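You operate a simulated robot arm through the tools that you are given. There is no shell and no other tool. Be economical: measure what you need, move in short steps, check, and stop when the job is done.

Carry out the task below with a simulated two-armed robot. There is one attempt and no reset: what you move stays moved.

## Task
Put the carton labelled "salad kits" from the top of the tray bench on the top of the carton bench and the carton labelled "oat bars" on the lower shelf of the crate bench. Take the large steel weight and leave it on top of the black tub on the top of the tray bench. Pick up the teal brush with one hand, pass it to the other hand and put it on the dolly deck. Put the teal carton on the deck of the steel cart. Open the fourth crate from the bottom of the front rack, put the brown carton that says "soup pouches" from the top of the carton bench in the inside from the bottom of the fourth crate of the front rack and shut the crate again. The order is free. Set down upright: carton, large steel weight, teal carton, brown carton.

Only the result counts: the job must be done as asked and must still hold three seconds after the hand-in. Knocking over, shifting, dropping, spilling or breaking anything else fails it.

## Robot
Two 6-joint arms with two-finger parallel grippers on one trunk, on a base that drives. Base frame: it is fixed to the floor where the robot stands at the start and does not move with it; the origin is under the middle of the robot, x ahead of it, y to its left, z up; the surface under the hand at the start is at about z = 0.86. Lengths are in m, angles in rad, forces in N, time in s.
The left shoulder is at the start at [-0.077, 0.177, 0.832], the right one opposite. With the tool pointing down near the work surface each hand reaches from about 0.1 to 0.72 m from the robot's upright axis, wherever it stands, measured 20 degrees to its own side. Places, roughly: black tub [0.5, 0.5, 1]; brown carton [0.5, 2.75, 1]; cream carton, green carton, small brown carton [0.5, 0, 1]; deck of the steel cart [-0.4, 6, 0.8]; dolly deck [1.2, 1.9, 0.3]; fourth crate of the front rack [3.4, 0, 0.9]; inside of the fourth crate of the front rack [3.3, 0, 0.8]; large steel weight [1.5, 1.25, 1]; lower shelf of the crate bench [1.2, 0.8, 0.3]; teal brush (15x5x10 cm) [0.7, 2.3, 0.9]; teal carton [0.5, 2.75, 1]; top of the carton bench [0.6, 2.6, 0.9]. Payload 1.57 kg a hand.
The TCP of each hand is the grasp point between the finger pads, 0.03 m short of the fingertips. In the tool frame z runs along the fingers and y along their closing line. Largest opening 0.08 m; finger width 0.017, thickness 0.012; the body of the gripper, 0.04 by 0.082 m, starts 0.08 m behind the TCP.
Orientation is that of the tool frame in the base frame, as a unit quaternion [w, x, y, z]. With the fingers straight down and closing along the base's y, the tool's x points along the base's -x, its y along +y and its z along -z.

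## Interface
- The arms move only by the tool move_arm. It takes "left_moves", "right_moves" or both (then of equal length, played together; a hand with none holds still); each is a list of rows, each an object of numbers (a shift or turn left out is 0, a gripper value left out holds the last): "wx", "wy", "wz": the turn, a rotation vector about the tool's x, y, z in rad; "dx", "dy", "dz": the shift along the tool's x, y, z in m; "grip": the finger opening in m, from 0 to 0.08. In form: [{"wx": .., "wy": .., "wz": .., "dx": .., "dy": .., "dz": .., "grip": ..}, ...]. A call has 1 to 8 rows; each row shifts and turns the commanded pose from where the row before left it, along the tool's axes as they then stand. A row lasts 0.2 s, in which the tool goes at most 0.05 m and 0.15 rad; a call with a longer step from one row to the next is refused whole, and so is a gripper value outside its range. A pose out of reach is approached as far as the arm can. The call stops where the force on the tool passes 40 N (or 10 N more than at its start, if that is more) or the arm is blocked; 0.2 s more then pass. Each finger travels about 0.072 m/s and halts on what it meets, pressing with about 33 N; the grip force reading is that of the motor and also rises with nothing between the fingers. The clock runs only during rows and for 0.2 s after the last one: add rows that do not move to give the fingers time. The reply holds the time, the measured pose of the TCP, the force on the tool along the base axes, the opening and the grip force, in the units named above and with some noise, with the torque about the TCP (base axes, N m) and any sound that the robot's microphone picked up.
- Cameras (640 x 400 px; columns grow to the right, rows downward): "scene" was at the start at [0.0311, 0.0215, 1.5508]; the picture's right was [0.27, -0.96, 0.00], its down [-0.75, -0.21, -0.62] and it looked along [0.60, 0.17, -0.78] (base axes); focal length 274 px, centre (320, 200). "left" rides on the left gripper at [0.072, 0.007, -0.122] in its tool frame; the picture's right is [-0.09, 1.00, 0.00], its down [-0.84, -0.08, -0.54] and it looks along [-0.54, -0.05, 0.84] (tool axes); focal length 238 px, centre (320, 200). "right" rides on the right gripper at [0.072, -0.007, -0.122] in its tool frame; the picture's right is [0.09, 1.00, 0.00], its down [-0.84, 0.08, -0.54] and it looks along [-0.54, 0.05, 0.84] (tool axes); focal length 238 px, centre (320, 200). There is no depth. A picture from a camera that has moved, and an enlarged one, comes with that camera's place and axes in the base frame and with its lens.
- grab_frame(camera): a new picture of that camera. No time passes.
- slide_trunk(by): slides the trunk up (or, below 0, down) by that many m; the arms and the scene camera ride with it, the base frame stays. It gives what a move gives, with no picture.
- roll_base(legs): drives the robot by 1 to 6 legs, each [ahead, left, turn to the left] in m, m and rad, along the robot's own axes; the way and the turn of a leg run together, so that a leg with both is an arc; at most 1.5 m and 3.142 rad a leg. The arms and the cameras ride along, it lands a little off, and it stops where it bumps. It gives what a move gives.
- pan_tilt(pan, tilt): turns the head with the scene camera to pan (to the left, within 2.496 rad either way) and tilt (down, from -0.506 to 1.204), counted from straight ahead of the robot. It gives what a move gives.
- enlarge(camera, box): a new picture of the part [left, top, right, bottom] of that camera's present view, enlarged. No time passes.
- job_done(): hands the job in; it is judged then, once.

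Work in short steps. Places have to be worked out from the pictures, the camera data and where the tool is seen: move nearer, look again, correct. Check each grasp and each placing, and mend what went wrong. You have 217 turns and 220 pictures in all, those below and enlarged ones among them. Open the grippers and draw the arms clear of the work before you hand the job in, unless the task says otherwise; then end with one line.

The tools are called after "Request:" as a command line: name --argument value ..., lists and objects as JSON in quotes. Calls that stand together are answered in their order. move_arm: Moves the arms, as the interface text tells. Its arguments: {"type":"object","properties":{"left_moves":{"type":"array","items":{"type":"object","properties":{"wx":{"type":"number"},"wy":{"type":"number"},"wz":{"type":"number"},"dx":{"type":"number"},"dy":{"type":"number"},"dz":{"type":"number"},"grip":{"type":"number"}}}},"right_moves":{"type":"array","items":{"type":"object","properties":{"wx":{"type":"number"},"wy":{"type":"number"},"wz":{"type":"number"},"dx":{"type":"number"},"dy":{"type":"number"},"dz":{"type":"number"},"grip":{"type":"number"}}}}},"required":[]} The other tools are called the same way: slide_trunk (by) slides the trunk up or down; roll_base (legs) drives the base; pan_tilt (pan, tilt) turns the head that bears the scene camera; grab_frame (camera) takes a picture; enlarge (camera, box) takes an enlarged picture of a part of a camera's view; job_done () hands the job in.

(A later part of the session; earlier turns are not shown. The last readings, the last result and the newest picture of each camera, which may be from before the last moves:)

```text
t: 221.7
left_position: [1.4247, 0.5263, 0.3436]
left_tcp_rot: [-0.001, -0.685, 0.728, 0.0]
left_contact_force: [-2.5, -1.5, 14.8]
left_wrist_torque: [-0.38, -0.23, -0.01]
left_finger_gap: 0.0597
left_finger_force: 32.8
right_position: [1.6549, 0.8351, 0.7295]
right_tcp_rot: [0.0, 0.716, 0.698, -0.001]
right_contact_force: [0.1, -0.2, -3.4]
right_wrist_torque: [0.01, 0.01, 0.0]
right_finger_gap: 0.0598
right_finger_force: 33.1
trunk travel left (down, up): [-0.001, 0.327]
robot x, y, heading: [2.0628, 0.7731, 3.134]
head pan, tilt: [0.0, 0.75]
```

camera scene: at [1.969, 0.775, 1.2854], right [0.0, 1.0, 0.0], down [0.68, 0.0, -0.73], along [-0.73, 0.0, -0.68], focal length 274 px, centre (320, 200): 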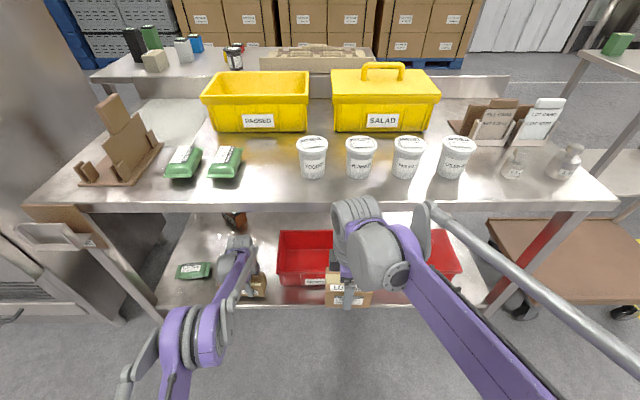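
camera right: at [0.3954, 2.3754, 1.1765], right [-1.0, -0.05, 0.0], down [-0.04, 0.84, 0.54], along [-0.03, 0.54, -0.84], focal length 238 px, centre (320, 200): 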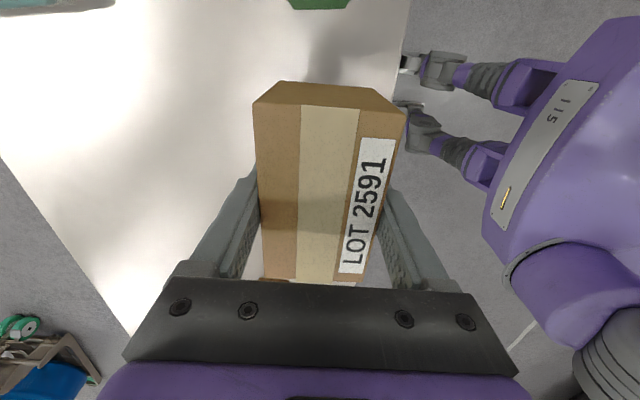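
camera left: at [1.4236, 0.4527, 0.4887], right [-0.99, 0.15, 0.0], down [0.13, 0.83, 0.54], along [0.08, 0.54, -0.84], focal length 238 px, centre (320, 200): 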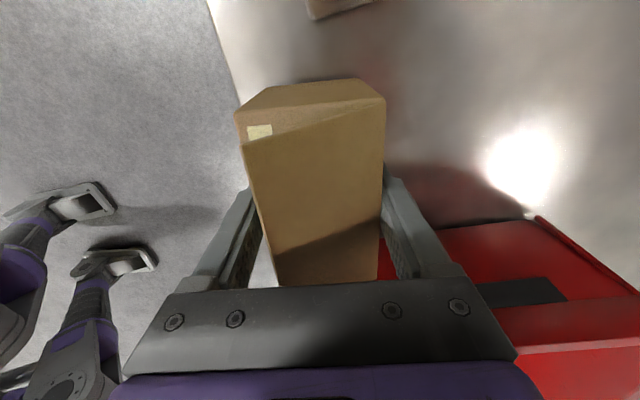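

Contact at the expected height. I open, lift and back the hand out.

Request:
move_arm --left_moves '[{"grip": 0.08}, {"grip": 0.08}, {"grip": 0.08}, {"dz": -0.03}, {"dz": -0.04}, {"dz": -0.04}, {"dy": -0.04}]'

Request:
grab_frame --camera "left"

```text
t: 223.2
left_position: [1.4631, 0.5235, 0.4522]
left_tcp_rot: [0.0, -0.685, 0.728, 0.0]
left_contact_force: [0.0, 0.7, -0.4]
left_wrist_torque: [0.03, -0.01, -0.03]
left_finger_gap: 0.0801
left_finger_force: 0.1
right_position: [1.6547, 0.8337, 0.7289]
right_tcp_rot: [0.0, 0.716, 0.698, 0.0]
right_contact_force: [-0.4, 0.9, -2.3]
right_wrist_torque: [-0.03, 0.0, -0.04]
right_finger_gap: 0.0597
right_finger_force: 33.1
trunk travel left (down, up): [-0.001, 0.327]
robot x, y, heading: [2.0626, 0.771, 3.14]
head pan, tilt: [0.0, 0.75]
```

```text
155 pictures are left
camera left: at [1.451, 0.4526, 0.5738], right [-0.99, 0.15, 0.0], down [0.13, 0.83, 0.54], along [0.08, 0.54, -0.84], focal length 238 px, centre (320, 200)
```

left: 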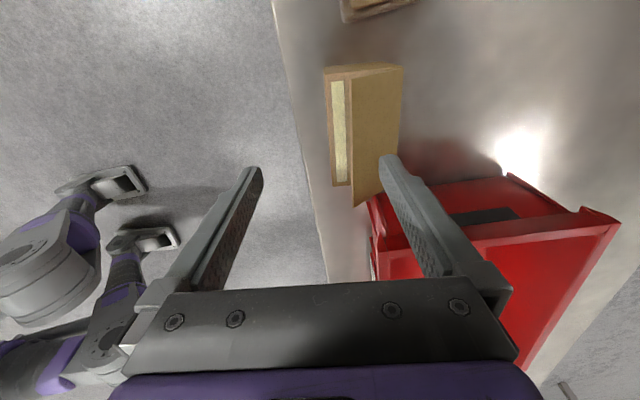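

Oat bars stands on the lower shelf. I retract the left hand, back off, raise the trunk, and turn to face the rack.

Request:
move_arm --left_moves '[{"dy": -0.045}, {"dy": -0.045}, {"dy": -0.045}, {"dy": -0.045}, {"dz": -0.045}, {"dz": -0.045}, {"dz": -0.045}]'

Request:
roll_base --legs '[[-0.15, 0, 0], [0, 0, -1.57], [0, 0, -1.57]]'

Request:
slide_trunk --by 0.3

Request:
pan_tilt --pan -0.3 --tilt 0.6

Request:
grab_frame --camera "scene"

```text
t: 224.8
left_position: [1.6427, 0.5111, 0.5892]
left_tcp_rot: [0.0, -0.686, 0.728, 0.0]
left_contact_force: [0.0, -0.5, 0.6]
left_wrist_torque: [0.0, -0.03, 0.01]
left_finger_gap: 0.08
left_finger_force: 0.0
right_position: [1.6544, 0.8354, 0.7287]
right_tcp_rot: [0.0, 0.715, 0.699, 0.0]
right_contact_force: [0.6, -0.4, -1.6]
right_wrist_torque: [0.01, 0.03, -0.03]
right_finger_gap: 0.0594
right_finger_force: 32.7
trunk travel left (down, up): [-0.001, 0.327]
robot x, y, heading: [2.064, 0.7704, 3.137]
head pan, tilt: [0.0, 0.75]
```

```text
t: 233.8
left_position: [2.6214, 1.0533, 0.5874]
left_tcp_rot: [0.0, 0.714, 0.701, 0.0]
left_contact_force: [-0.7, 0.1, -1.1]
left_wrist_torque: [0.01, 0.04, 0.0]
left_finger_gap: 0.0802
left_finger_force: 0.1
right_position: [2.624, 0.7299, 0.7285]
right_tcp_rot: [0.0, 0.714, -0.701, 0.0]
right_contact_force: [-0.4, -0.6, -2.3]
right_wrist_torque: [-0.01, 0.0, -0.01]
right_finger_gap: 0.0598
right_finger_force: 33.1
trunk travel left (down, up): [-0.001, 0.327]
robot x, y, heading: [2.2113, 0.7726, 0.04]
head pan, tilt: [0.0, 0.75]
```

```text
t: 236.8
left_position: [2.6204, 1.0531, 0.8865]
left_tcp_rot: [0.0, 0.713, 0.701, 0.0]
left_contact_force: [0.6, 0.2, -0.5]
left_wrist_torque: [0.0, -0.04, 0.0]
left_finger_gap: 0.0797
left_finger_force: 0.0
right_position: [2.6227, 0.7299, 1.0296]
right_tcp_rot: [0.0, 0.713, -0.701, 0.0]
right_contact_force: [0.0, 1.0, -3.4]
right_wrist_torque: [0.01, -0.01, -0.02]
right_finger_gap: 0.0595
right_finger_force: 32.7
trunk travel left (down, up): [-0.301, 0.027]
robot x, y, heading: [2.2128, 0.7741, 0.036]
head pan, tilt: [0.0, 0.75]
```

```text
t: 237.6
left_position: [2.6205, 1.0533, 0.8875]
left_tcp_rot: [0.0, 0.714, 0.7, 0.0]
left_contact_force: [0.3, -0.1, -0.9]
left_wrist_torque: [-0.01, 0.01, -0.01]
left_finger_gap: 0.0803
left_finger_force: 0.1
right_position: [2.623, 0.7302, 1.0288]
right_tcp_rot: [0.0, 0.714, -0.7, 0.0]
right_contact_force: [1.0, 0.7, -2.8]
right_wrist_torque: [-0.02, 0.02, -0.01]
right_finger_gap: 0.0596
right_finger_force: 33.6
trunk travel left (down, up): [-0.301, 0.027]
robot x, y, heading: [2.2125, 0.7748, 0.043]
head pan, tilt: [-0.3, 0.6]
```

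```text
154 pictures are left
camera scene: at [2.2562, 0.75, 1.6044], right [-0.26, -0.97, 0.0], down [-0.55, 0.15, -0.82], along [0.8, -0.21, -0.57], focal length 274 px, centre (320, 200)
```

scene: 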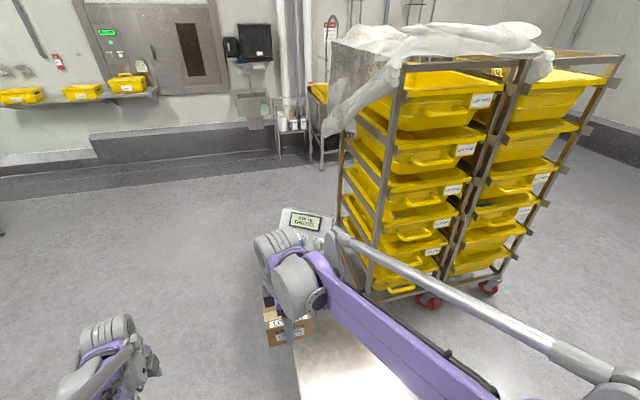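

The scale stands partly in front of the rack, so I'll approach on its −y side. I strafe right to y≈−.45 and look.

Request:
roll_base --legs '[[-0.05, -1.2, -0.04]]'

Request:
pan_tilt --pan 0.3 --tilt 0.6

Request:
grab_frame --camera "scene"

```text
t: 248.8
left_position: [2.5911, -0.2294, 0.8877]
left_tcp_rot: [0.0, 0.741, 0.672, -0.001]
left_contact_force: [-0.5, -0.6, -0.1]
left_wrist_torque: [-0.02, 0.0, -0.02]
left_finger_gap: 0.0802
left_finger_force: 0.0
right_position: [2.5662, -0.5528, 1.0297]
right_tcp_rot: [0.0, -0.684, 0.729, 0.0]
right_contact_force: [0.0, 0.5, -2.4]
right_wrist_torque: [0.03, -0.03, -0.03]
right_finger_gap: 0.0594
right_finger_force: 33.0
trunk travel left (down, up): [-0.301, 0.027]
robot x, y, heading: [2.1622, -0.4766, -0.046]
head pan, tilt: [-0.3, 0.6]
```

```text
t: 249.8
left_position: [2.5903, -0.2305, 0.8868]
left_tcp_rot: [-0.001, 0.741, 0.671, -0.001]
left_contact_force: [-0.6, -0.9, 0.1]
left_wrist_torque: [-0.01, 0.01, 0.0]
left_finger_gap: 0.0798
left_finger_force: 0.2
right_position: [2.5668, -0.5533, 1.0299]
right_tcp_rot: [0.001, -0.685, 0.729, -0.001]
right_contact_force: [0.5, 0.7, -2.5]
right_wrist_torque: [0.0, 0.01, -0.02]
right_finger_gap: 0.0599
right_finger_force: 33.4
trunk travel left (down, up): [-0.301, 0.027]
robot x, y, heading: [2.1611, -0.4758, -0.048]
head pan, tilt: [0.3, 0.6]
```

```text
153 pictures are left
camera scene: at [2.204, -0.4514, 1.6045], right [0.25, -0.97, 0.0], down [-0.55, -0.14, -0.83], along [0.8, 0.21, -0.56], focal length 274 px, centre (320, 200)
```

scene: 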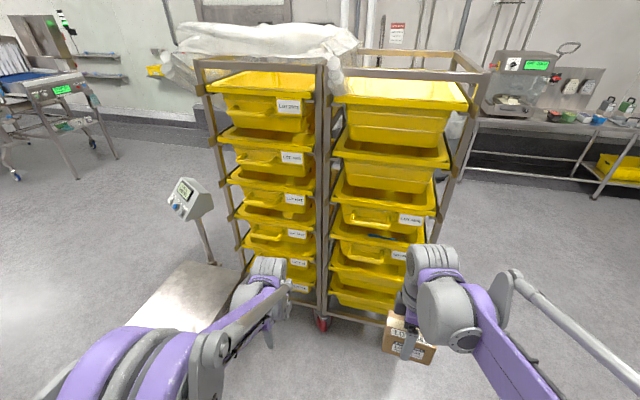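

I zoom in to count the crates of the left (front) rack.

Request:
enlarge --camera "scene" --box '[180, 50, 350, 200]'

Request:
enlarge --camera "scene" --box '[180, 180, 350, 340]'

```text
2.67 times, centred on (265, 125) of scene
camera zoom: at [2.204, -0.4514, 1.6045], right [0.25, -0.97, 0.0], down [-0.55, -0.14, -0.83], along [0.8, 0.21, -0.56], focal length 732 px, centre (467, 400)
```

zoom: 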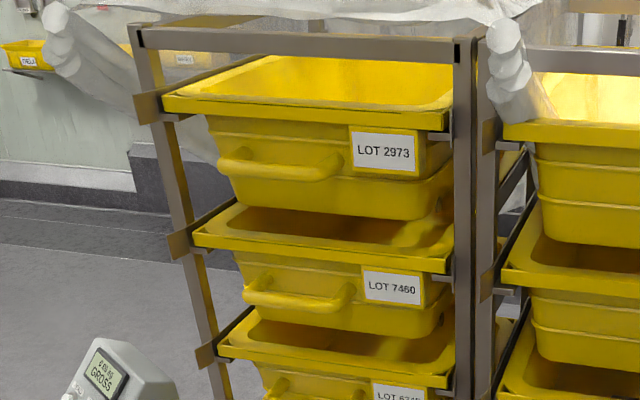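

```text
2.50 times, centred on (265, 260) of scene
camera zoom: at [2.204, -0.4514, 1.6045], right [0.25, -0.97, 0.0], down [-0.55, -0.14, -0.83], along [0.8, 0.21, -0.56], focal length 686 px, centre (458, 50)
```

zoom: 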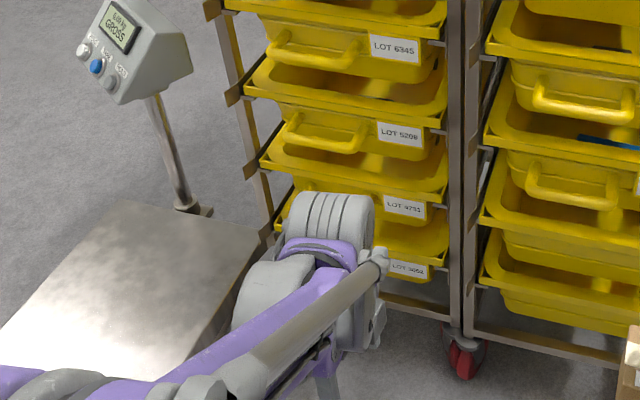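

The front rack has six crates; the fourth from the bottom is LOT 6345 with a bar handle near (3.05, .03, .96). I turn the left hand to point forward with fingers closing vertically.

Request:
move_arm --left_moves '[{"wx": -0.143}, {"wx": -0.143}, {"wx": -0.143}, {"wx": -0.143}, {"wx": -0.143}, {"wx": -0.143}, {"wx": -0.143}, {"wx": -0.143}]'

Request:
move_arm --left_moves '[{"wx": -0.143}, {"wx": -0.143}, {"wx": -0.141}, {}]'

Request:
pan_tilt --pan 0.5 --tilt 0.85

Request:
grab_frame --camera "scene"

Request:
grab_frame --camera "left"

```text
t: 251.6
left_position: [2.6034, -0.2272, 0.9128]
left_tcp_rot: [0.401, 0.623, 0.565, 0.363]
left_contact_force: [-1.0, 0.4, 0.0]
left_wrist_torque: [0.04, 0.02, 0.02]
left_finger_gap: 0.0801
left_finger_force: 0.0
left hand out of reach, approached as far as the arm can: row 8
right_position: [2.5658, -0.5536, 1.0289]
right_tcp_rot: [0.0, -0.684, 0.729, 0.0]
right_contact_force: [-0.4, -0.2, -1.4]
right_wrist_torque: [0.0, -0.01, 0.03]
right_finger_gap: 0.0597
right_finger_force: 33.2
trunk travel left (down, up): [-0.301, 0.027]
robot x, y, heading: [2.1599, -0.4751, -0.039]
head pan, tilt: [0.3, 0.6]
```

```text
t: 252.6
left_position: [2.6305, -0.2244, 0.9617]
left_tcp_rot: [0.479, 0.562, 0.518, 0.433]
left_contact_force: [-0.4, -0.2, 0.1]
left_wrist_torque: [0.02, 0.03, 0.02]
left_finger_gap: 0.0801
left_finger_force: 0.2
left hand out of reach, approached as far as the arm can: row 1, 2, 3
right_position: [2.5668, -0.5524, 1.03]
right_tcp_rot: [-0.001, -0.684, 0.729, 0.0]
right_contact_force: [-0.3, -0.4, -2.5]
right_wrist_torque: [0.01, 0.01, 0.02]
right_finger_gap: 0.06
right_finger_force: 32.9
trunk travel left (down, up): [-0.301, 0.027]
robot x, y, heading: [2.1585, -0.4769, -0.039]
head pan, tilt: [0.3, 0.6]
```

```text
t: 253.4
left_position: [2.6296, -0.2242, 0.9631]
left_tcp_rot: [0.478, 0.562, 0.518, 0.431]
left_contact_force: [1.0, -0.5, -0.1]
left_wrist_torque: [0.0, 0.01, -0.01]
left_finger_gap: 0.0799
left_finger_force: 0.1
right_position: [2.5661, -0.5536, 1.0288]
right_tcp_rot: [0.0, -0.685, 0.728, 0.0]
right_contact_force: [-0.3, 0.2, -2.6]
right_wrist_torque: [-0.01, 0.01, -0.01]
right_finger_gap: 0.0599
right_finger_force: 33.4
trunk travel left (down, up): [-0.301, 0.027]
robot x, y, heading: [2.1642, -0.4778, -0.041]
head pan, tilt: [0.499, 0.85]
```

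```text
150 pictures are left
camera scene: at [2.1887, -0.4395, 1.5836], right [0.44, -0.9, 0.0], down [-0.67, -0.33, -0.66], along [0.59, 0.29, -0.75], focal length 274 px, centre (320, 200)
```

scene: 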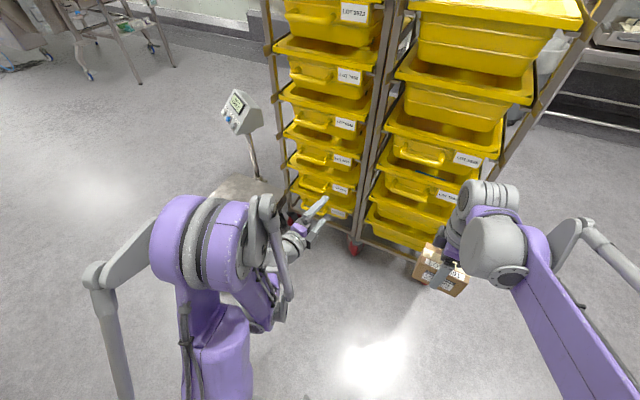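

```text
149 pictures are left
camera left: at [2.5182, -0.1422, 0.9884], right [0.16, -0.1, 0.98], down [-0.62, -0.78, 0.02], along [0.77, -0.61, -0.18], focal length 238 px, centre (320, 200)
```

left: 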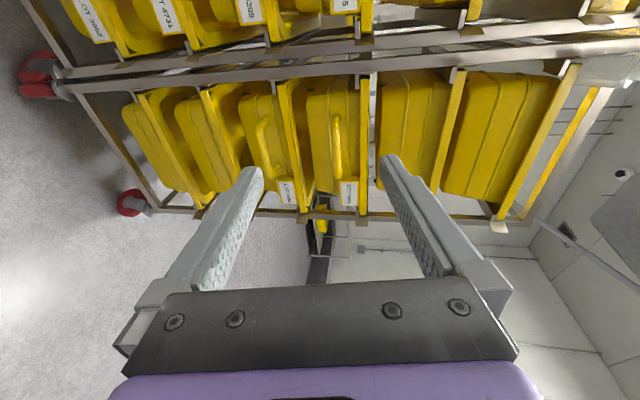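

The scale platform is only at y≥.32, so I can stand nearly in front of the rack. I move to about (2.42, −.2).

Request:
roll_base --legs '[[0.26, 0.26, 0.04]]'

Request:
pan_tilt --pan 0.2 --tilt 0.75

Request:
grab_frame --camera "scene"

Request:
grab_frame --camera "left"

```text
t: 256.3
left_position: [2.8961, 0.0505, 0.9623]
left_tcp_rot: [0.471, 0.553, 0.528, 0.441]
left_contact_force: [0.4, 0.4, 0.0]
left_wrist_torque: [-0.02, -0.03, -0.03]
left_finger_gap: 0.0801
left_finger_force: 0.0
right_position: [2.8433, -0.2812, 1.0292]
right_tcp_rot: [0.0, -0.697, 0.717, 0.0]
right_contact_force: [-0.1, 0.3, -1.9]
right_wrist_torque: [-0.01, -0.03, 0.02]
right_finger_gap: 0.0599
right_finger_force: 33.2
trunk travel left (down, up): [-0.301, 0.027]
robot x, y, heading: [2.4375, -0.2183, -0.002]
head pan, tilt: [0.499, 0.85]
```

```text
t: 257.1
left_position: [2.8949, 0.0492, 0.9613]
left_tcp_rot: [0.471, 0.552, 0.528, 0.441]
left_contact_force: [0.0, 1.2, -1.4]
left_wrist_torque: [0.0, 0.01, 0.0]
left_finger_gap: 0.0801
left_finger_force: 0.0
right_position: [2.8438, -0.2803, 1.03]
right_tcp_rot: [0.0, -0.698, 0.716, 0.0]
right_contact_force: [-0.2, 0.2, -2.5]
right_wrist_torque: [-0.01, -0.01, -0.01]
right_finger_gap: 0.0597
right_finger_force: 32.5
trunk travel left (down, up): [-0.301, 0.027]
robot x, y, heading: [2.4375, -0.2175, -0.005]
head pan, tilt: [0.201, 0.75]
```

```text
148 pictures are left
camera scene: at [2.4749, -0.202, 1.5916], right [0.19, -0.98, 0.0], down [-0.67, -0.13, -0.73], along [0.72, 0.14, -0.68], focal length 274 px, centre (320, 200)
```

scene: 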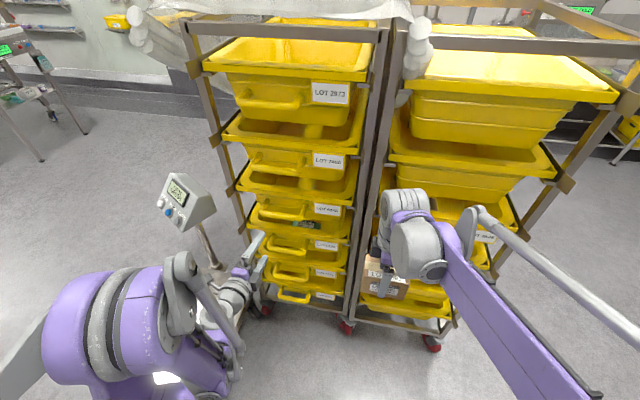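

```text
147 pictures are left
camera left: at [2.7808, 0.1279, 0.9884], right [0.16, -0.09, 0.98], down [-0.59, -0.81, 0.02], along [0.79, -0.59, -0.18], focal length 238 px, centre (320, 200)
```

left: 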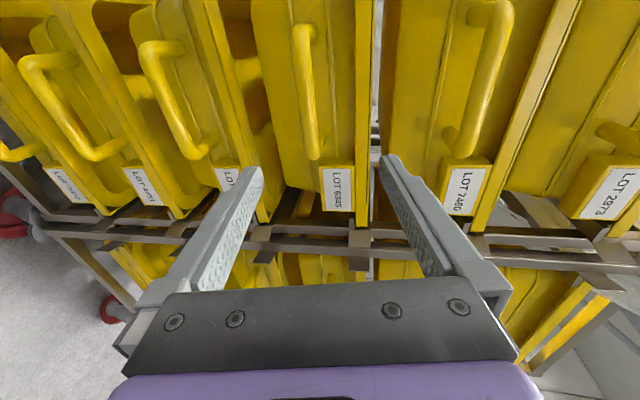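

I zoom in on the target handle in both views to triangulate it.

Request:
enlarge --camera "scene" --box '[220, 150, 360, 270]'

Request:
enlarge --camera "left" --box '[230, 0, 410, 220]'

```text
3.33 times, centred on (290, 210) of scene
camera zoom: at [2.4749, -0.202, 1.5916], right [0.19, -0.98, 0.0], down [-0.67, -0.13, -0.73], along [0.72, 0.14, -0.68], focal length 915 px, centre (420, 167)
```

zoom: 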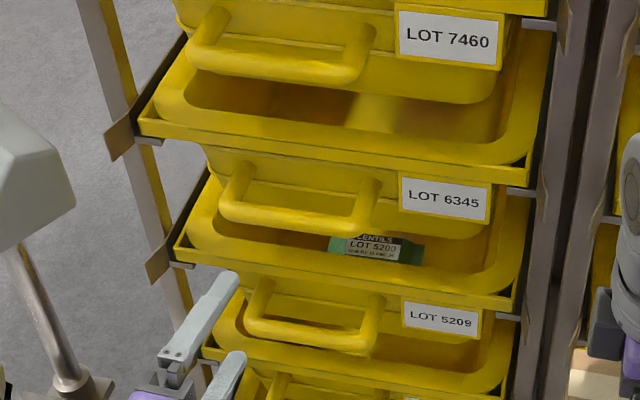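

```text
1.82 times, centred on (320, 110) of left
camera zoom: at [2.7808, 0.1279, 0.9884], right [0.16, -0.09, 0.98], down [-0.59, -0.81, 0.02], along [0.79, -0.59, -0.18], focal length 433 px, centre (320, 364)
```

zoom: 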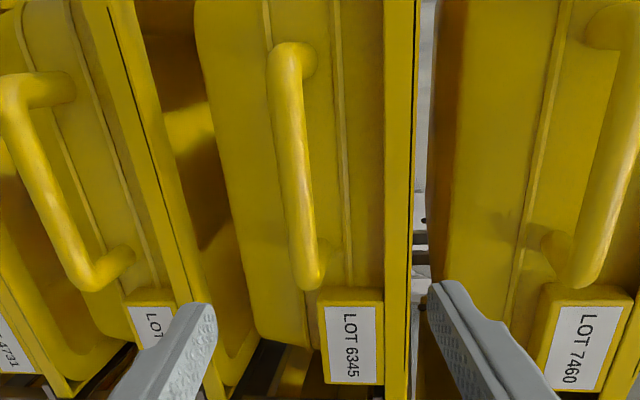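

Handle bar at about (3.084, .055, .918). I move the left hand forward a little with fingers set to .05 to see whether the pose settles.

Request:
move_arm --left_moves '[{"dz": 0.03, "grip": 0.05}, {"dz": 0.03}, {}, {}]'

```text
t: 258.1
left_position: [2.9537, 0.0441, 0.9531]
left_tcp_rot: [0.471, 0.553, 0.528, 0.441]
left_contact_force: [-0.4, 0.0, 0.0]
left_wrist_torque: [-0.01, 0.01, -0.02]
left_finger_gap: 0.05
left_finger_force: 0.0
right_position: [2.8434, -0.2802, 1.0284]
right_tcp_rot: [0.0, -0.698, 0.716, 0.0]
right_contact_force: [0.2, -0.1, -2.4]
right_wrist_torque: [0.01, 0.02, 0.02]
right_finger_gap: 0.0598
right_finger_force: 33.1
trunk travel left (down, up): [-0.301, 0.027]
robot x, y, heading: [2.4373, -0.22, -0.002]
head pan, tilt: [0.201, 0.75]
```

Commands start from the measured pose. I fix the orientation, lower to handle height, and look.

Request:
move_arm --left_moves '[{"wx": -0.1, "wy": 0.03}, {"wx": -0.068, "wy": 0.024}, {"dy": -0.035, "dx": 0.011}, {"dz": 0.03}, {}]'

Request:
grab_frame --camera "left"

Request:
enlarge --camera "scene" --box '[220, 150, 360, 270]'

```text
t: 259.3
left_position: [2.9907, 0.047, 0.9273]
left_tcp_rot: [0.47, 0.526, 0.54, 0.459]
left_contact_force: [0.0, -1.3, 0.8]
left_wrist_torque: [0.0, 0.01, 0.0]
left_finger_gap: 0.0501
left_finger_force: 0.1
left hand out of reach, approached as far as the arm can: row 1, 2, 3
right_position: [2.8439, -0.2816, 1.0291]
right_tcp_rot: [0.001, -0.697, 0.717, 0.0]
right_contact_force: [-0.9, -0.2, -2.0]
right_wrist_torque: [-0.03, 0.0, 0.02]
right_finger_gap: 0.0595
right_finger_force: 33.2
trunk travel left (down, up): [-0.301, 0.027]
robot x, y, heading: [2.4398, -0.2215, -0.011]
head pan, tilt: [0.201, 0.75]
```

```text
144 pictures are left
camera left: at [2.872, 0.1181, 0.9476], right [0.14, -0.07, 0.99], down [-0.54, -0.84, 0.02], along [0.83, -0.54, -0.15], focal length 238 px, centre (320, 200)
```

left: 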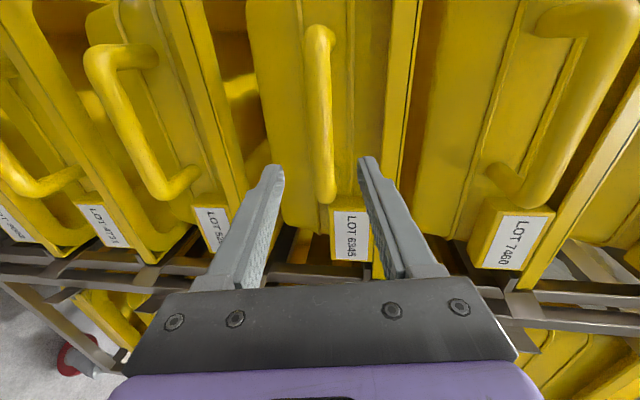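

```text
3.33 times, centred on (290, 210) of scene
camera zoom: at [2.4745, -0.2019, 1.5916], right [0.19, -0.98, 0.0], down [-0.67, -0.13, -0.73], along [0.72, 0.14, -0.68], focal length 915 px, centre (420, 167)
```

zoom: 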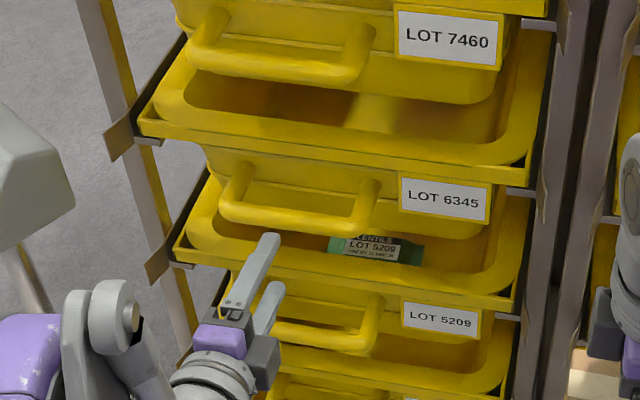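

The bar lies midway between the fingertips. I advance 9 cm and close on it.

Request:
move_arm --left_moves '[{"dz": 0.03}, {"dz": 0.03, "dy": 0.004}, {"dz": 0.028}, {"grip": 0.0}, {"grip": 0.0}, {"grip": 0.0}]'

Request:
grab_frame --camera "left"

Request:
enlarge --camera "scene" --box '[220, 150, 360, 270]'

```text
t: 260.7
left_position: [3.0796, 0.0484, 0.9162]
left_tcp_rot: [0.47, 0.528, 0.54, 0.458]
left_contact_force: [-11.7, -3.1, -37.2]
left_wrist_torque: [0.68, 0.17, 0.21]
left_finger_gap: 0.022
left_finger_force: 34.3
right_position: [2.8441, -0.2802, 1.0286]
right_tcp_rot: [0.0, -0.698, 0.716, 0.0]
right_contact_force: [-0.8, 0.5, -2.6]
right_wrist_torque: [0.02, -0.01, 0.0]
right_finger_gap: 0.0598
right_finger_force: 32.8
trunk travel left (down, up): [-0.301, 0.027]
robot x, y, heading: [2.438, -0.2208, -0.003]
head pan, tilt: [0.201, 0.75]
```

```text
142 pictures are left
camera left: at [2.9596, 0.1198, 0.9373], right [0.14, -0.07, 0.99], down [-0.55, -0.84, 0.02], along [0.83, -0.54, -0.15], focal length 238 px, centre (320, 200)
```

left: 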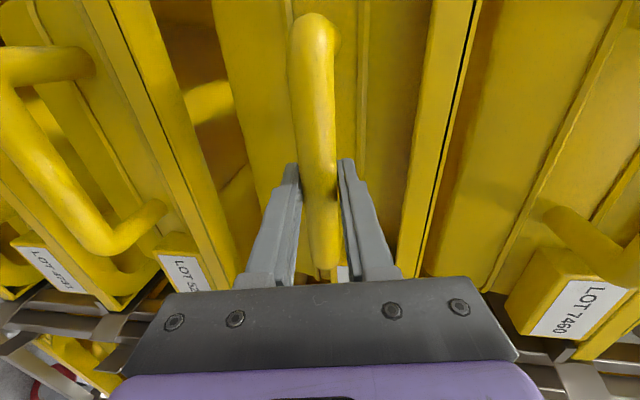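

```text
3.33 times, centred on (290, 210) of scene
camera zoom: at [2.4772, -0.2009, 1.5911], right [0.19, -0.98, 0.0], down [-0.67, -0.13, -0.73], along [0.72, 0.14, -0.68], focal length 915 px, centre (420, 167)
```

zoom: 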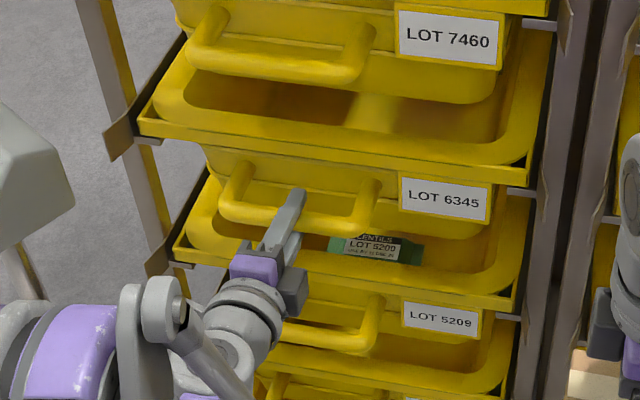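

The handle is gripped (gap .022) with some vertical strain. I relax it 3 mm, then pull by backing the base 12 cm.

Request:
move_arm --left_moves '[{"dy": -0.003}, {}]'

Request:
roll_base --legs '[[-0.12, 0, 0]]'

Request:
grab_frame --camera "scene"

```text
t: 261.3
left_position: [3.0777, 0.0487, 0.9157]
left_tcp_rot: [0.471, 0.525, 0.54, 0.459]
left_contact_force: [0.3, 2.8, -1.1]
left_wrist_torque: [0.53, 0.09, -0.7]
left_finger_gap: 0.0217
left_finger_force: 34.9
right_position: [2.8458, -0.2801, 1.0297]
right_tcp_rot: [0.0, -0.698, 0.716, 0.001]
right_contact_force: [0.6, -0.7, -1.0]
right_wrist_torque: [0.0, -0.05, 0.0]
right_finger_gap: 0.0595
right_finger_force: 32.9
trunk travel left (down, up): [-0.301, 0.027]
robot x, y, heading: [2.4382, -0.2219, -0.007]
head pan, tilt: [0.201, 0.75]
```

```text
t: 262.5
left_position: [2.9603, 0.0481, 0.9162]
left_tcp_rot: [0.471, 0.526, 0.54, 0.458]
left_contact_force: [3.9, 19.0, 13.7]
left_wrist_torque: [0.67, 0.12, 0.32]
left_finger_gap: 0.0218
left_finger_force: 34.8
right_position: [2.7241, -0.2804, 1.0294]
right_tcp_rot: [0.001, -0.696, 0.718, -0.002]
right_contact_force: [0.0, -0.1, -2.6]
right_wrist_torque: [0.01, 0.04, 0.01]
right_finger_gap: 0.0597
right_finger_force: 33.1
trunk travel left (down, up): [-0.301, 0.027]
robot x, y, heading: [2.3148, -0.215, -0.008]
head pan, tilt: [0.201, 0.75]
```

```text
140 pictures are left
camera scene: at [2.3545, -0.199, 1.5919], right [0.19, -0.98, 0.0], down [-0.67, -0.13, -0.73], along [0.72, 0.14, -0.68], focal length 274 px, centre (320, 200)
```

scene: 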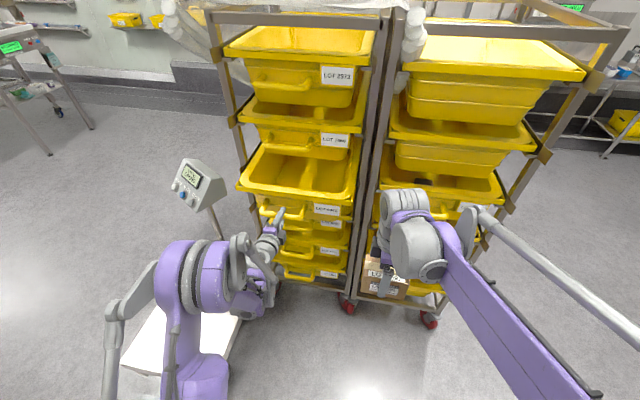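

The crate slides smoothly. I pull 13 cm more.

Request:
roll_base --legs '[[-0.13, 0, 0]]'

Request:
grab_frame --camera "scene"

Request:
grab_frame --camera "right"

```text
t: 263.8
left_position: [2.8345, 0.0487, 0.9169]
left_tcp_rot: [0.471, 0.526, 0.539, 0.458]
left_contact_force: [5.7, 15.0, 11.6]
left_wrist_torque: [0.6, 0.13, 0.27]
left_finger_gap: 0.0219
left_finger_force: 34.7
right_position: [2.5958, -0.2801, 1.0295]
right_tcp_rot: [0.0, -0.695, 0.719, -0.001]
right_contact_force: [0.8, 0.2, -3.0]
right_wrist_torque: [-0.01, -0.05, -0.05]
right_finger_gap: 0.0595
right_finger_force: 32.9
trunk travel left (down, up): [-0.301, 0.027]
robot x, y, heading: [2.1861, -0.2143, -0.018]
head pan, tilt: [0.201, 0.75]
```

```text
139 pictures are left
camera scene: at [2.2277, -0.1979, 1.5919], right [0.19, -0.98, 0.0], down [-0.67, -0.13, -0.73], along [0.72, 0.14, -0.68], focal length 274 px, centre (320, 200)
```

scene: 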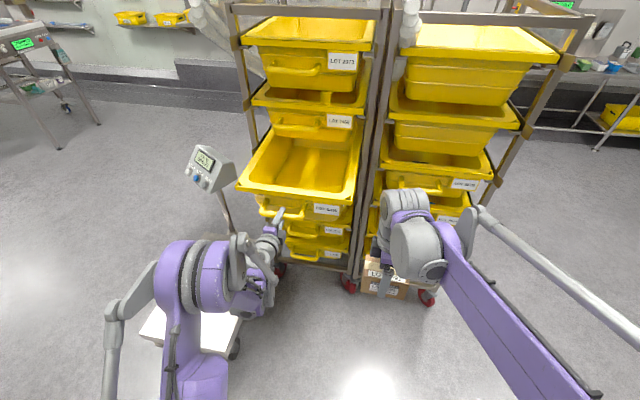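

```text
138 pictures are left
camera right: at [2.6015, -0.3524, 1.1532], right [-1.0, -0.06, 0.0], down [-0.05, 0.84, 0.54], along [-0.03, 0.54, -0.84], focal length 238 px, centre (320, 200)
```

right: 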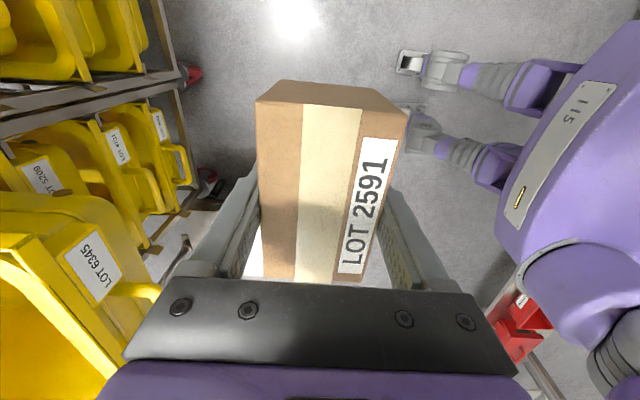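

The crate is out 24.5 cm. For hand clearance from the crate above I pull 7 cm more.

Request:
roll_base --legs '[[-0.07, 0, 0]]'

Request:
pan_tilt --pan 0.2 --tilt 0.6

Request:
enlarge --camera "scene" --box '[200, 30, 400, 230]'

```text
t: 264.8
left_position: [2.7667, 0.0482, 0.9152]
left_tcp_rot: [0.471, 0.527, 0.539, 0.458]
left_contact_force: [4.6, 2.6, 7.5]
left_wrist_torque: [0.62, 0.27, 0.33]
left_finger_gap: 0.0215
left_finger_force: 34.4
right_position: [2.5291, -0.2801, 1.0292]
right_tcp_rot: [0.001, -0.695, 0.719, -0.001]
right_contact_force: [-0.8, -0.1, -3.1]
right_wrist_torque: [0.01, 0.02, 0.02]
right_finger_gap: 0.0598
right_finger_force: 32.5
trunk travel left (down, up): [-0.301, 0.027]
robot x, y, heading: [2.1205, -0.2179, -0.011]
head pan, tilt: [0.201, 0.75]
```

```text
t: 265.5
left_position: [2.7663, 0.0475, 0.9158]
left_tcp_rot: [0.47, 0.527, 0.538, 0.459]
left_contact_force: [0.9, 1.4, 7.6]
left_wrist_torque: [0.69, -0.04, -0.13]
left_finger_gap: 0.0217
left_finger_force: 34.6
right_position: [2.5284, -0.2808, 1.0299]
right_tcp_rot: [0.0, -0.695, 0.719, 0.0]
right_contact_force: [-0.1, 0.8, -2.2]
right_wrist_torque: [0.0, 0.0, 0.01]
right_finger_gap: 0.0594
right_finger_force: 33.3
trunk travel left (down, up): [-0.301, 0.027]
robot x, y, heading: [2.1198, -0.2173, -0.013]
head pan, tilt: [0.201, 0.6]
```

```text
2.00 times, centred on (300, 130) of scene
camera zoom: at [2.1646, -0.198, 1.6045], right [0.19, -0.98, 0.0], down [-0.56, -0.1, -0.83], along [0.81, 0.15, -0.56], focal length 549 px, centre (360, 340)
```

zoom: 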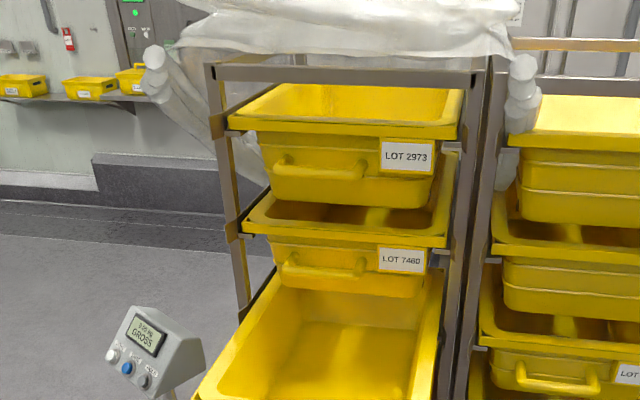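

The crate is empty and open enough. I release the handle and retract the left hand.

Request:
move_arm --left_moves '[{"grip": 0.06}, {"grip": 0.06}, {"dz": -0.045}, {"dz": -0.045}, {"dz": -0.04}, {"dz": -0.035}, {}]'

Request:
roll_base --legs '[[0, 0.27, 0.01]]'

Request:
grab_frame --camera "scene"

```text
t: 267.1
left_position: [2.6158, 0.0502, 0.9524]
left_tcp_rot: [0.47, 0.528, 0.541, 0.456]
left_contact_force: [-0.6, 0.5, 0.1]
left_wrist_torque: [-0.01, 0.0, -0.02]
left_finger_gap: 0.0601
left_finger_force: 0.1
left hand out of reach, approached as far as the arm can: row 5, 6
right_position: [2.5293, -0.2792, 1.0285]
right_tcp_rot: [0.0, -0.695, 0.719, 0.0]
right_contact_force: [-0.2, 0.1, -2.5]
right_wrist_torque: [-0.04, 0.02, -0.01]
right_finger_gap: 0.0597
right_finger_force: 32.5
trunk travel left (down, up): [-0.301, 0.027]
robot x, y, heading: [2.1214, -0.2136, -0.012]
head pan, tilt: [0.201, 0.6]
```

```text
t: 270.0
left_position: [2.6146, 0.3124, 0.9533]
left_tcp_rot: [0.467, 0.524, 0.544, 0.459]
left_contact_force: [0.6, -0.3, 1.2]
left_wrist_torque: [0.03, 0.01, -0.01]
left_finger_gap: 0.06
left_finger_force: 0.0
right_position: [2.5318, -0.0172, 1.0289]
right_tcp_rot: [0.0, -0.699, 0.716, 0.0]
right_contact_force: [0.0, -0.3, -3.5]
right_wrist_torque: [-0.01, -0.03, -0.02]
right_finger_gap: 0.0595
right_finger_force: 33.5
trunk travel left (down, up): [-0.301, 0.027]
robot x, y, heading: [2.124, 0.0425, 0.0]
head pan, tilt: [0.201, 0.6]
```

```text
136 pictures are left
camera scene: at [2.1673, 0.0612, 1.6045], right [0.2, -0.98, 0.0], down [-0.55, -0.11, -0.83], along [0.81, 0.16, -0.56], focal length 274 px, centre (320, 200)
```

scene: 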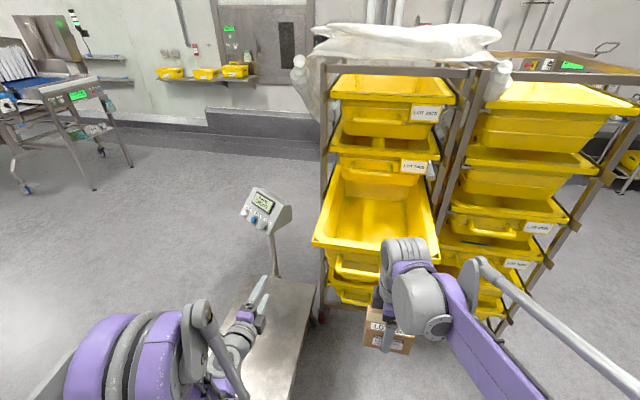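

The scale platform reaches closer than I thought (y≥.30), so I'll keep the base at y≈−.1. I raise the right hand above the rim, shift the left hand further left, then drive in.

Request:
move_arm --left_moves '[{"dx": 0.045}, {"dx": 0.045}, {"dx": 0.045}, {"dx": 0.03}]' --right_moves '[{"dz": -0.03}, {"dz": -0.03}, {"dz": -0.03}, {"dz": -0.01}]'

Request:
roll_base --legs '[[0, -0.13, 0], [0.28, 0, 0]]'

Request:
grab_frame --camera "scene"

Request:
grab_frame --camera "right"

```text
t: 271.0
left_position: [2.6168, 0.4714, 0.9472]
left_tcp_rot: [0.462, 0.524, 0.558, 0.447]
left_contact_force: [0.1, -0.1, -0.2]
left_wrist_torque: [-0.01, 0.0, 0.02]
left_finger_gap: 0.0602
left_finger_force: 0.2
left hand out of reach, approached as far as the arm can: row 2, 3, 4
right_position: [2.5311, -0.0194, 1.1304]
right_tcp_rot: [0.001, -0.698, 0.716, 0.0]
right_contact_force: [-0.3, -0.2, -1.3]
right_wrist_torque: [0.01, 0.0, 0.02]
right_finger_gap: 0.0599
right_finger_force: 33.5
trunk travel left (down, up): [-0.301, 0.027]
robot x, y, heading: [2.1195, 0.0391, 0.001]
head pan, tilt: [0.201, 0.6]
```

```text
t: 274.3
left_position: [2.8927, 0.3352, 0.9477]
left_tcp_rot: [0.463, 0.523, 0.559, 0.446]
left_contact_force: [-0.4, 0.1, -0.6]
left_wrist_torque: [-0.02, -0.01, -0.01]
left_finger_gap: 0.0604
left_finger_force: 0.0
right_position: [2.8069, -0.1542, 1.1292]
right_tcp_rot: [0.0, -0.699, 0.715, 0.0]
right_contact_force: [0.0, -0.1, -2.1]
right_wrist_torque: [0.02, 0.0, 0.0]
right_finger_gap: 0.0598
right_finger_force: 32.7
trunk travel left (down, up): [-0.301, 0.027]
robot x, y, heading: [2.399, -0.0943, -0.003]
head pan, tilt: [0.201, 0.6]
```

```text
135 pictures are left
camera scene: at [2.4426, -0.0739, 1.6043], right [0.2, -0.98, 0.0], down [-0.55, -0.11, -0.83], along [0.81, 0.16, -0.56], focal length 274 px, centre (320, 200)
```

scene: 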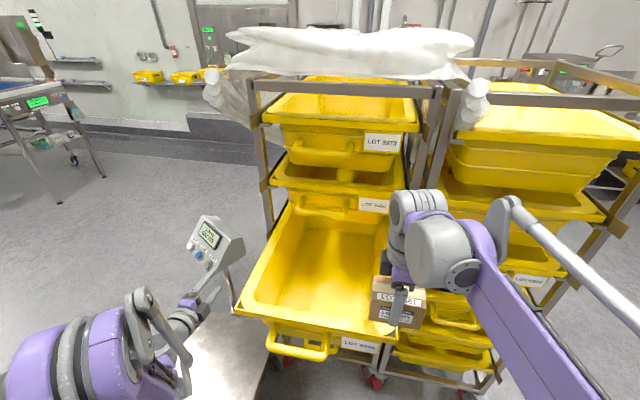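

```text
134 pictures are left
camera right: at [2.8129, -0.2268, 1.2525], right [-1.0, -0.07, 0.0], down [-0.06, 0.84, 0.54], along [-0.04, 0.54, -0.84], focal length 238 px, centre (320, 200)
```

right: 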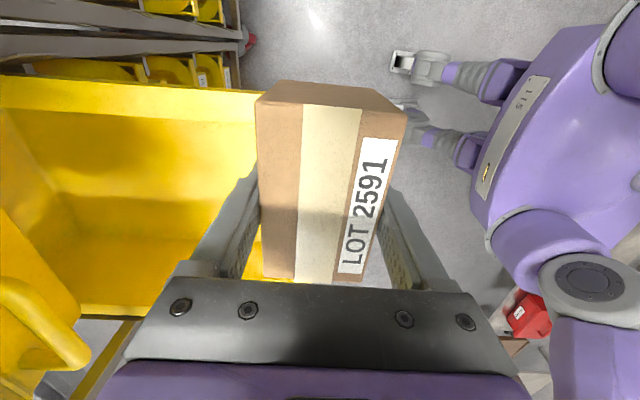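

I move over the crate's front part, to about (2.97, 0).

Request:
move_arm --right_moves '[{"dx": -0.0315, "dy": -0.03}, {"dx": -0.0315, "dy": -0.03}, {"dx": -0.0315, "dy": -0.03}, {"dx": -0.0315, "dy": -0.03}, {"dx": -0.0315, "dy": -0.03}, {}]'

Request:
grab_frame --camera "scene"

Request:
grab_frame --camera "right"

```text
t: 275.7
left_position: [2.8915, 0.3342, 0.9484]
left_tcp_rot: [0.462, 0.525, 0.559, 0.447]
left_contact_force: [-1.4, -0.6, -0.5]
left_wrist_torque: [0.0, 0.03, 0.0]
left_finger_gap: 0.06
left_finger_force: 0.1
right_position: [2.9602, 0.0013, 1.1279]
right_tcp_rot: [0.0, -0.699, 0.716, -0.001]
right_contact_force: [-0.4, 0.6, -1.8]
right_wrist_torque: [0.04, 0.01, 0.02]
right_finger_gap: 0.0597
right_finger_force: 32.9
trunk travel left (down, up): [-0.301, 0.027]
robot x, y, heading: [2.399, -0.0911, -0.003]
head pan, tilt: [0.201, 0.6]
```

```text
133 pictures are left
camera scene: at [2.4415, -0.0747, 1.6045], right [0.2, -0.98, 0.0], down [-0.55, -0.11, -0.83], along [0.81, 0.16, -0.56], focal length 274 px, centre (320, 200)
```

scene: 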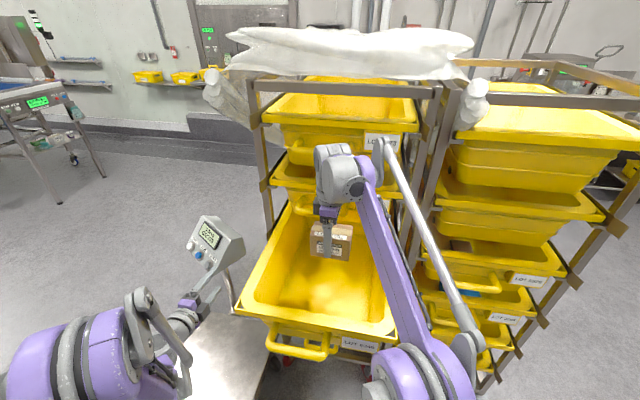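

```text
132 pictures are left
camera right: at [2.9647, -0.0707, 1.2517], right [-1.0, -0.07, 0.0], down [-0.06, 0.84, 0.54], along [-0.04, 0.54, -0.84], focal length 238 px, centre (320, 200)
```

right: 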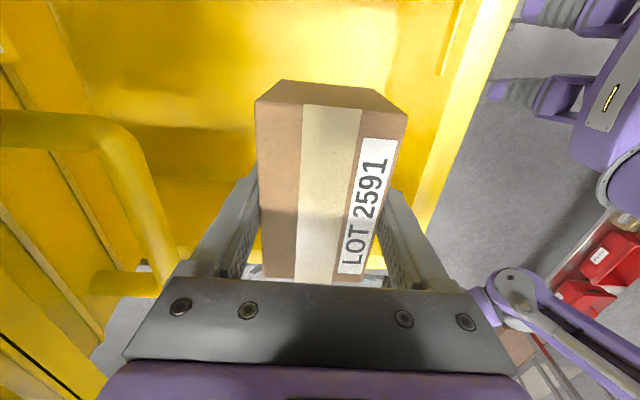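

Clear of the handle above. I lower 12 cm and check.

Request:
move_arm --right_moves '[{"dz": 0.04}, {"dz": 0.04}, {"dz": 0.04}, {}]'

Request:
grab_frame --camera "scene"

Request:
grab_frame --camera "right"

```text
t: 276.7
left_position: [2.8919, 0.3354, 0.9485]
left_tcp_rot: [0.462, 0.524, 0.558, 0.447]
left_contact_force: [-0.1, 0.5, 0.4]
left_wrist_torque: [0.03, -0.01, 0.05]
left_finger_gap: 0.0601
left_finger_force: 0.1
right_position: [2.9601, 0.0003, 1.0086]
right_tcp_rot: [-0.001, -0.699, 0.715, 0.0]
right_contact_force: [-0.1, 0.4, -2.5]
right_wrist_torque: [0.01, -0.04, 0.0]
right_finger_gap: 0.0597
right_finger_force: 33.2
trunk travel left (down, up): [-0.301, 0.027]
robot x, y, heading: [2.3967, -0.0937, -0.001]
head pan, tilt: [0.201, 0.6]
```

```text
131 pictures are left
camera scene: at [2.4425, -0.0739, 1.6045], right [0.2, -0.98, 0.0], down [-0.55, -0.11, -0.83], along [0.81, 0.16, -0.56], focal length 274 px, centre (320, 200)
```

scene: 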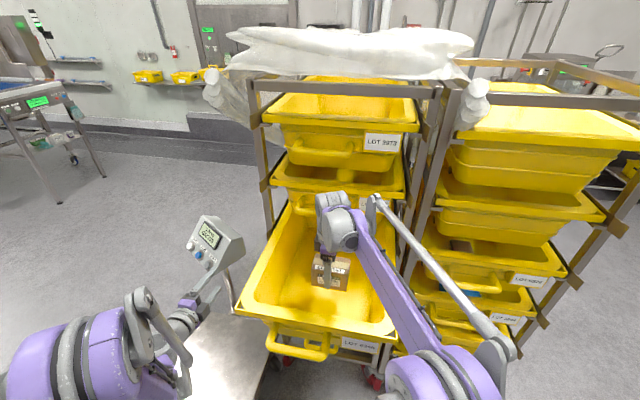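

```text
130 pictures are left
camera right: at [2.9658, -0.0712, 1.1321], right [-1.0, -0.07, 0.0], down [-0.06, 0.84, 0.54], along [-0.04, 0.54, -0.84], focal length 238 px, centre (320, 200)
```

right: 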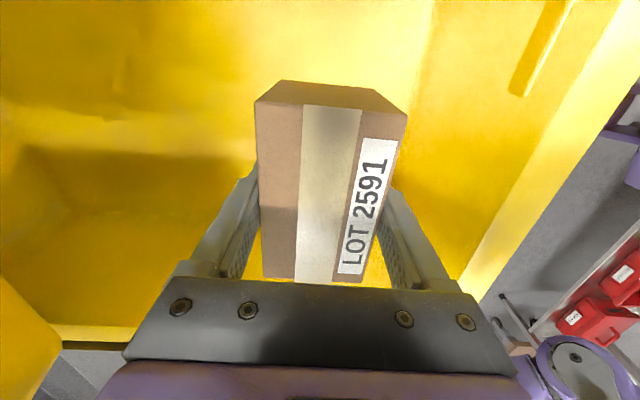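

Still clear. I continue lowering in small steps until contact.

Request:
move_arm --right_moves '[{"dz": 0.03}, {"dz": 0.02}, {"dz": 0.01}, {"dz": 0.008}, {"dz": 0.006}, {"dz": 0.006}, {"dz": 0.006}]'

Request:
grab_frame --camera "scene"

```text
t: 278.3
left_position: [2.8922, 0.3364, 0.9482]
left_tcp_rot: [0.462, 0.523, 0.559, 0.447]
left_contact_force: [0.1, 0.6, -0.2]
left_wrist_torque: [0.04, -0.01, 0.02]
left_finger_gap: 0.0601
left_finger_force: 0.0
right_position: [2.9621, -0.0001, 0.9228]
right_tcp_rot: [0.0, -0.698, 0.716, 0.0]
right_contact_force: [-0.1, -0.4, -3.2]
right_wrist_torque: [0.02, -0.04, 0.0]
right_finger_gap: 0.0599
right_finger_force: 33.3
trunk travel left (down, up): [-0.301, 0.027]
robot x, y, heading: [2.3993, -0.0883, -0.002]
head pan, tilt: [0.201, 0.6]
```

```text
129 pictures are left
camera scene: at [2.4428, -0.0738, 1.6045], right [0.2, -0.98, 0.0], down [-0.55, -0.11, -0.82], along [0.81, 0.16, -0.57], focal length 274 px, centre (320, 200)
```

scene: 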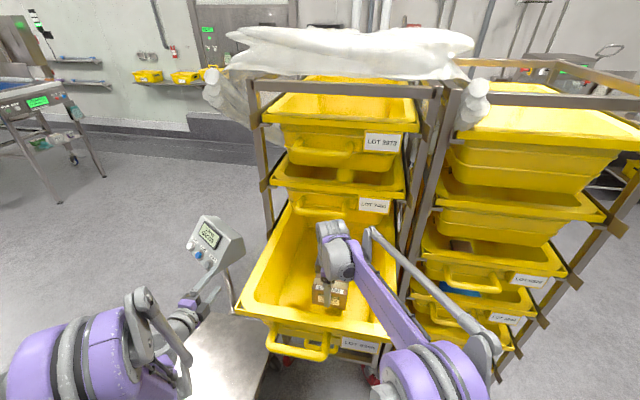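

I check the clearance between the forearm and the crate rim.

Request:
enlarge --camera "scene" --box '[280, 200, 480, 400]'

Request:
grab_frame --camera "left"

```text
2.00 times, centred on (380, 300) of scene
camera zoom: at [2.4428, -0.0738, 1.6045], right [0.2, -0.98, 0.0], down [-0.55, -0.11, -0.82], along [0.81, 0.16, -0.57], focal length 549 px, centre (200, 0)
```

zoom: 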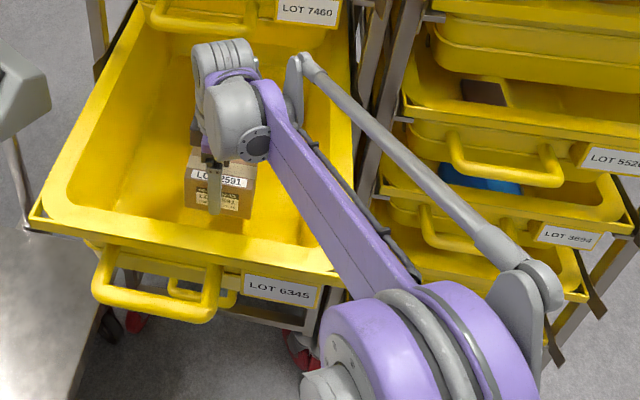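

```text
127 pictures are left
camera left: at [2.7724, 0.4059, 0.9719], right [0.17, -0.04, 0.98], down [-0.53, -0.85, 0.06], along [0.83, -0.53, -0.17], focal length 238 px, centre (320, 200)
```

left: 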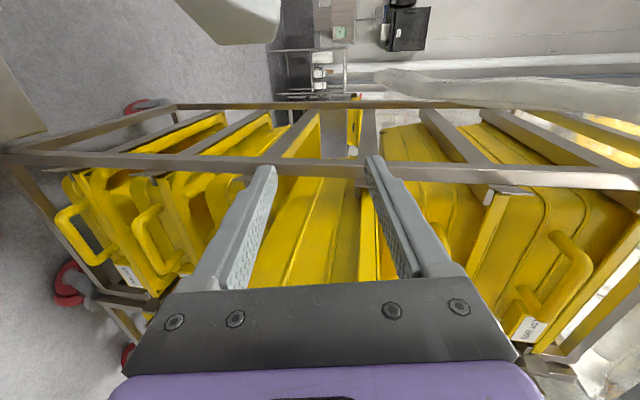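

Continue down in small steps.

Request:
move_arm --right_moves '[{"dz": 0.006}, {"dz": 0.006}, {"dz": 0.006}, {"dz": 0.006}, {"dz": 0.006}, {"dz": 0.006}]'

```text
t: 279.7
left_position: [2.8917, 0.3363, 0.9477]
left_tcp_rot: [0.462, 0.524, 0.559, 0.447]
left_contact_force: [0.2, -0.5, 0.4]
left_wrist_torque: [0.0, 0.0, 0.0]
left_finger_gap: 0.0602
left_finger_force: 0.1
right_position: [2.9619, -0.0014, 0.8884]
right_tcp_rot: [0.0, -0.698, 0.716, 0.0]
right_contact_force: [0.9, 0.4, -1.5]
right_wrist_torque: [0.0, 0.04, -0.03]
right_finger_gap: 0.0599
right_finger_force: 33.7
trunk travel left (down, up): [-0.301, 0.027]
robot x, y, heading: [2.3949, -0.0948, 0.003]
head pan, tilt: [0.201, 0.6]
```

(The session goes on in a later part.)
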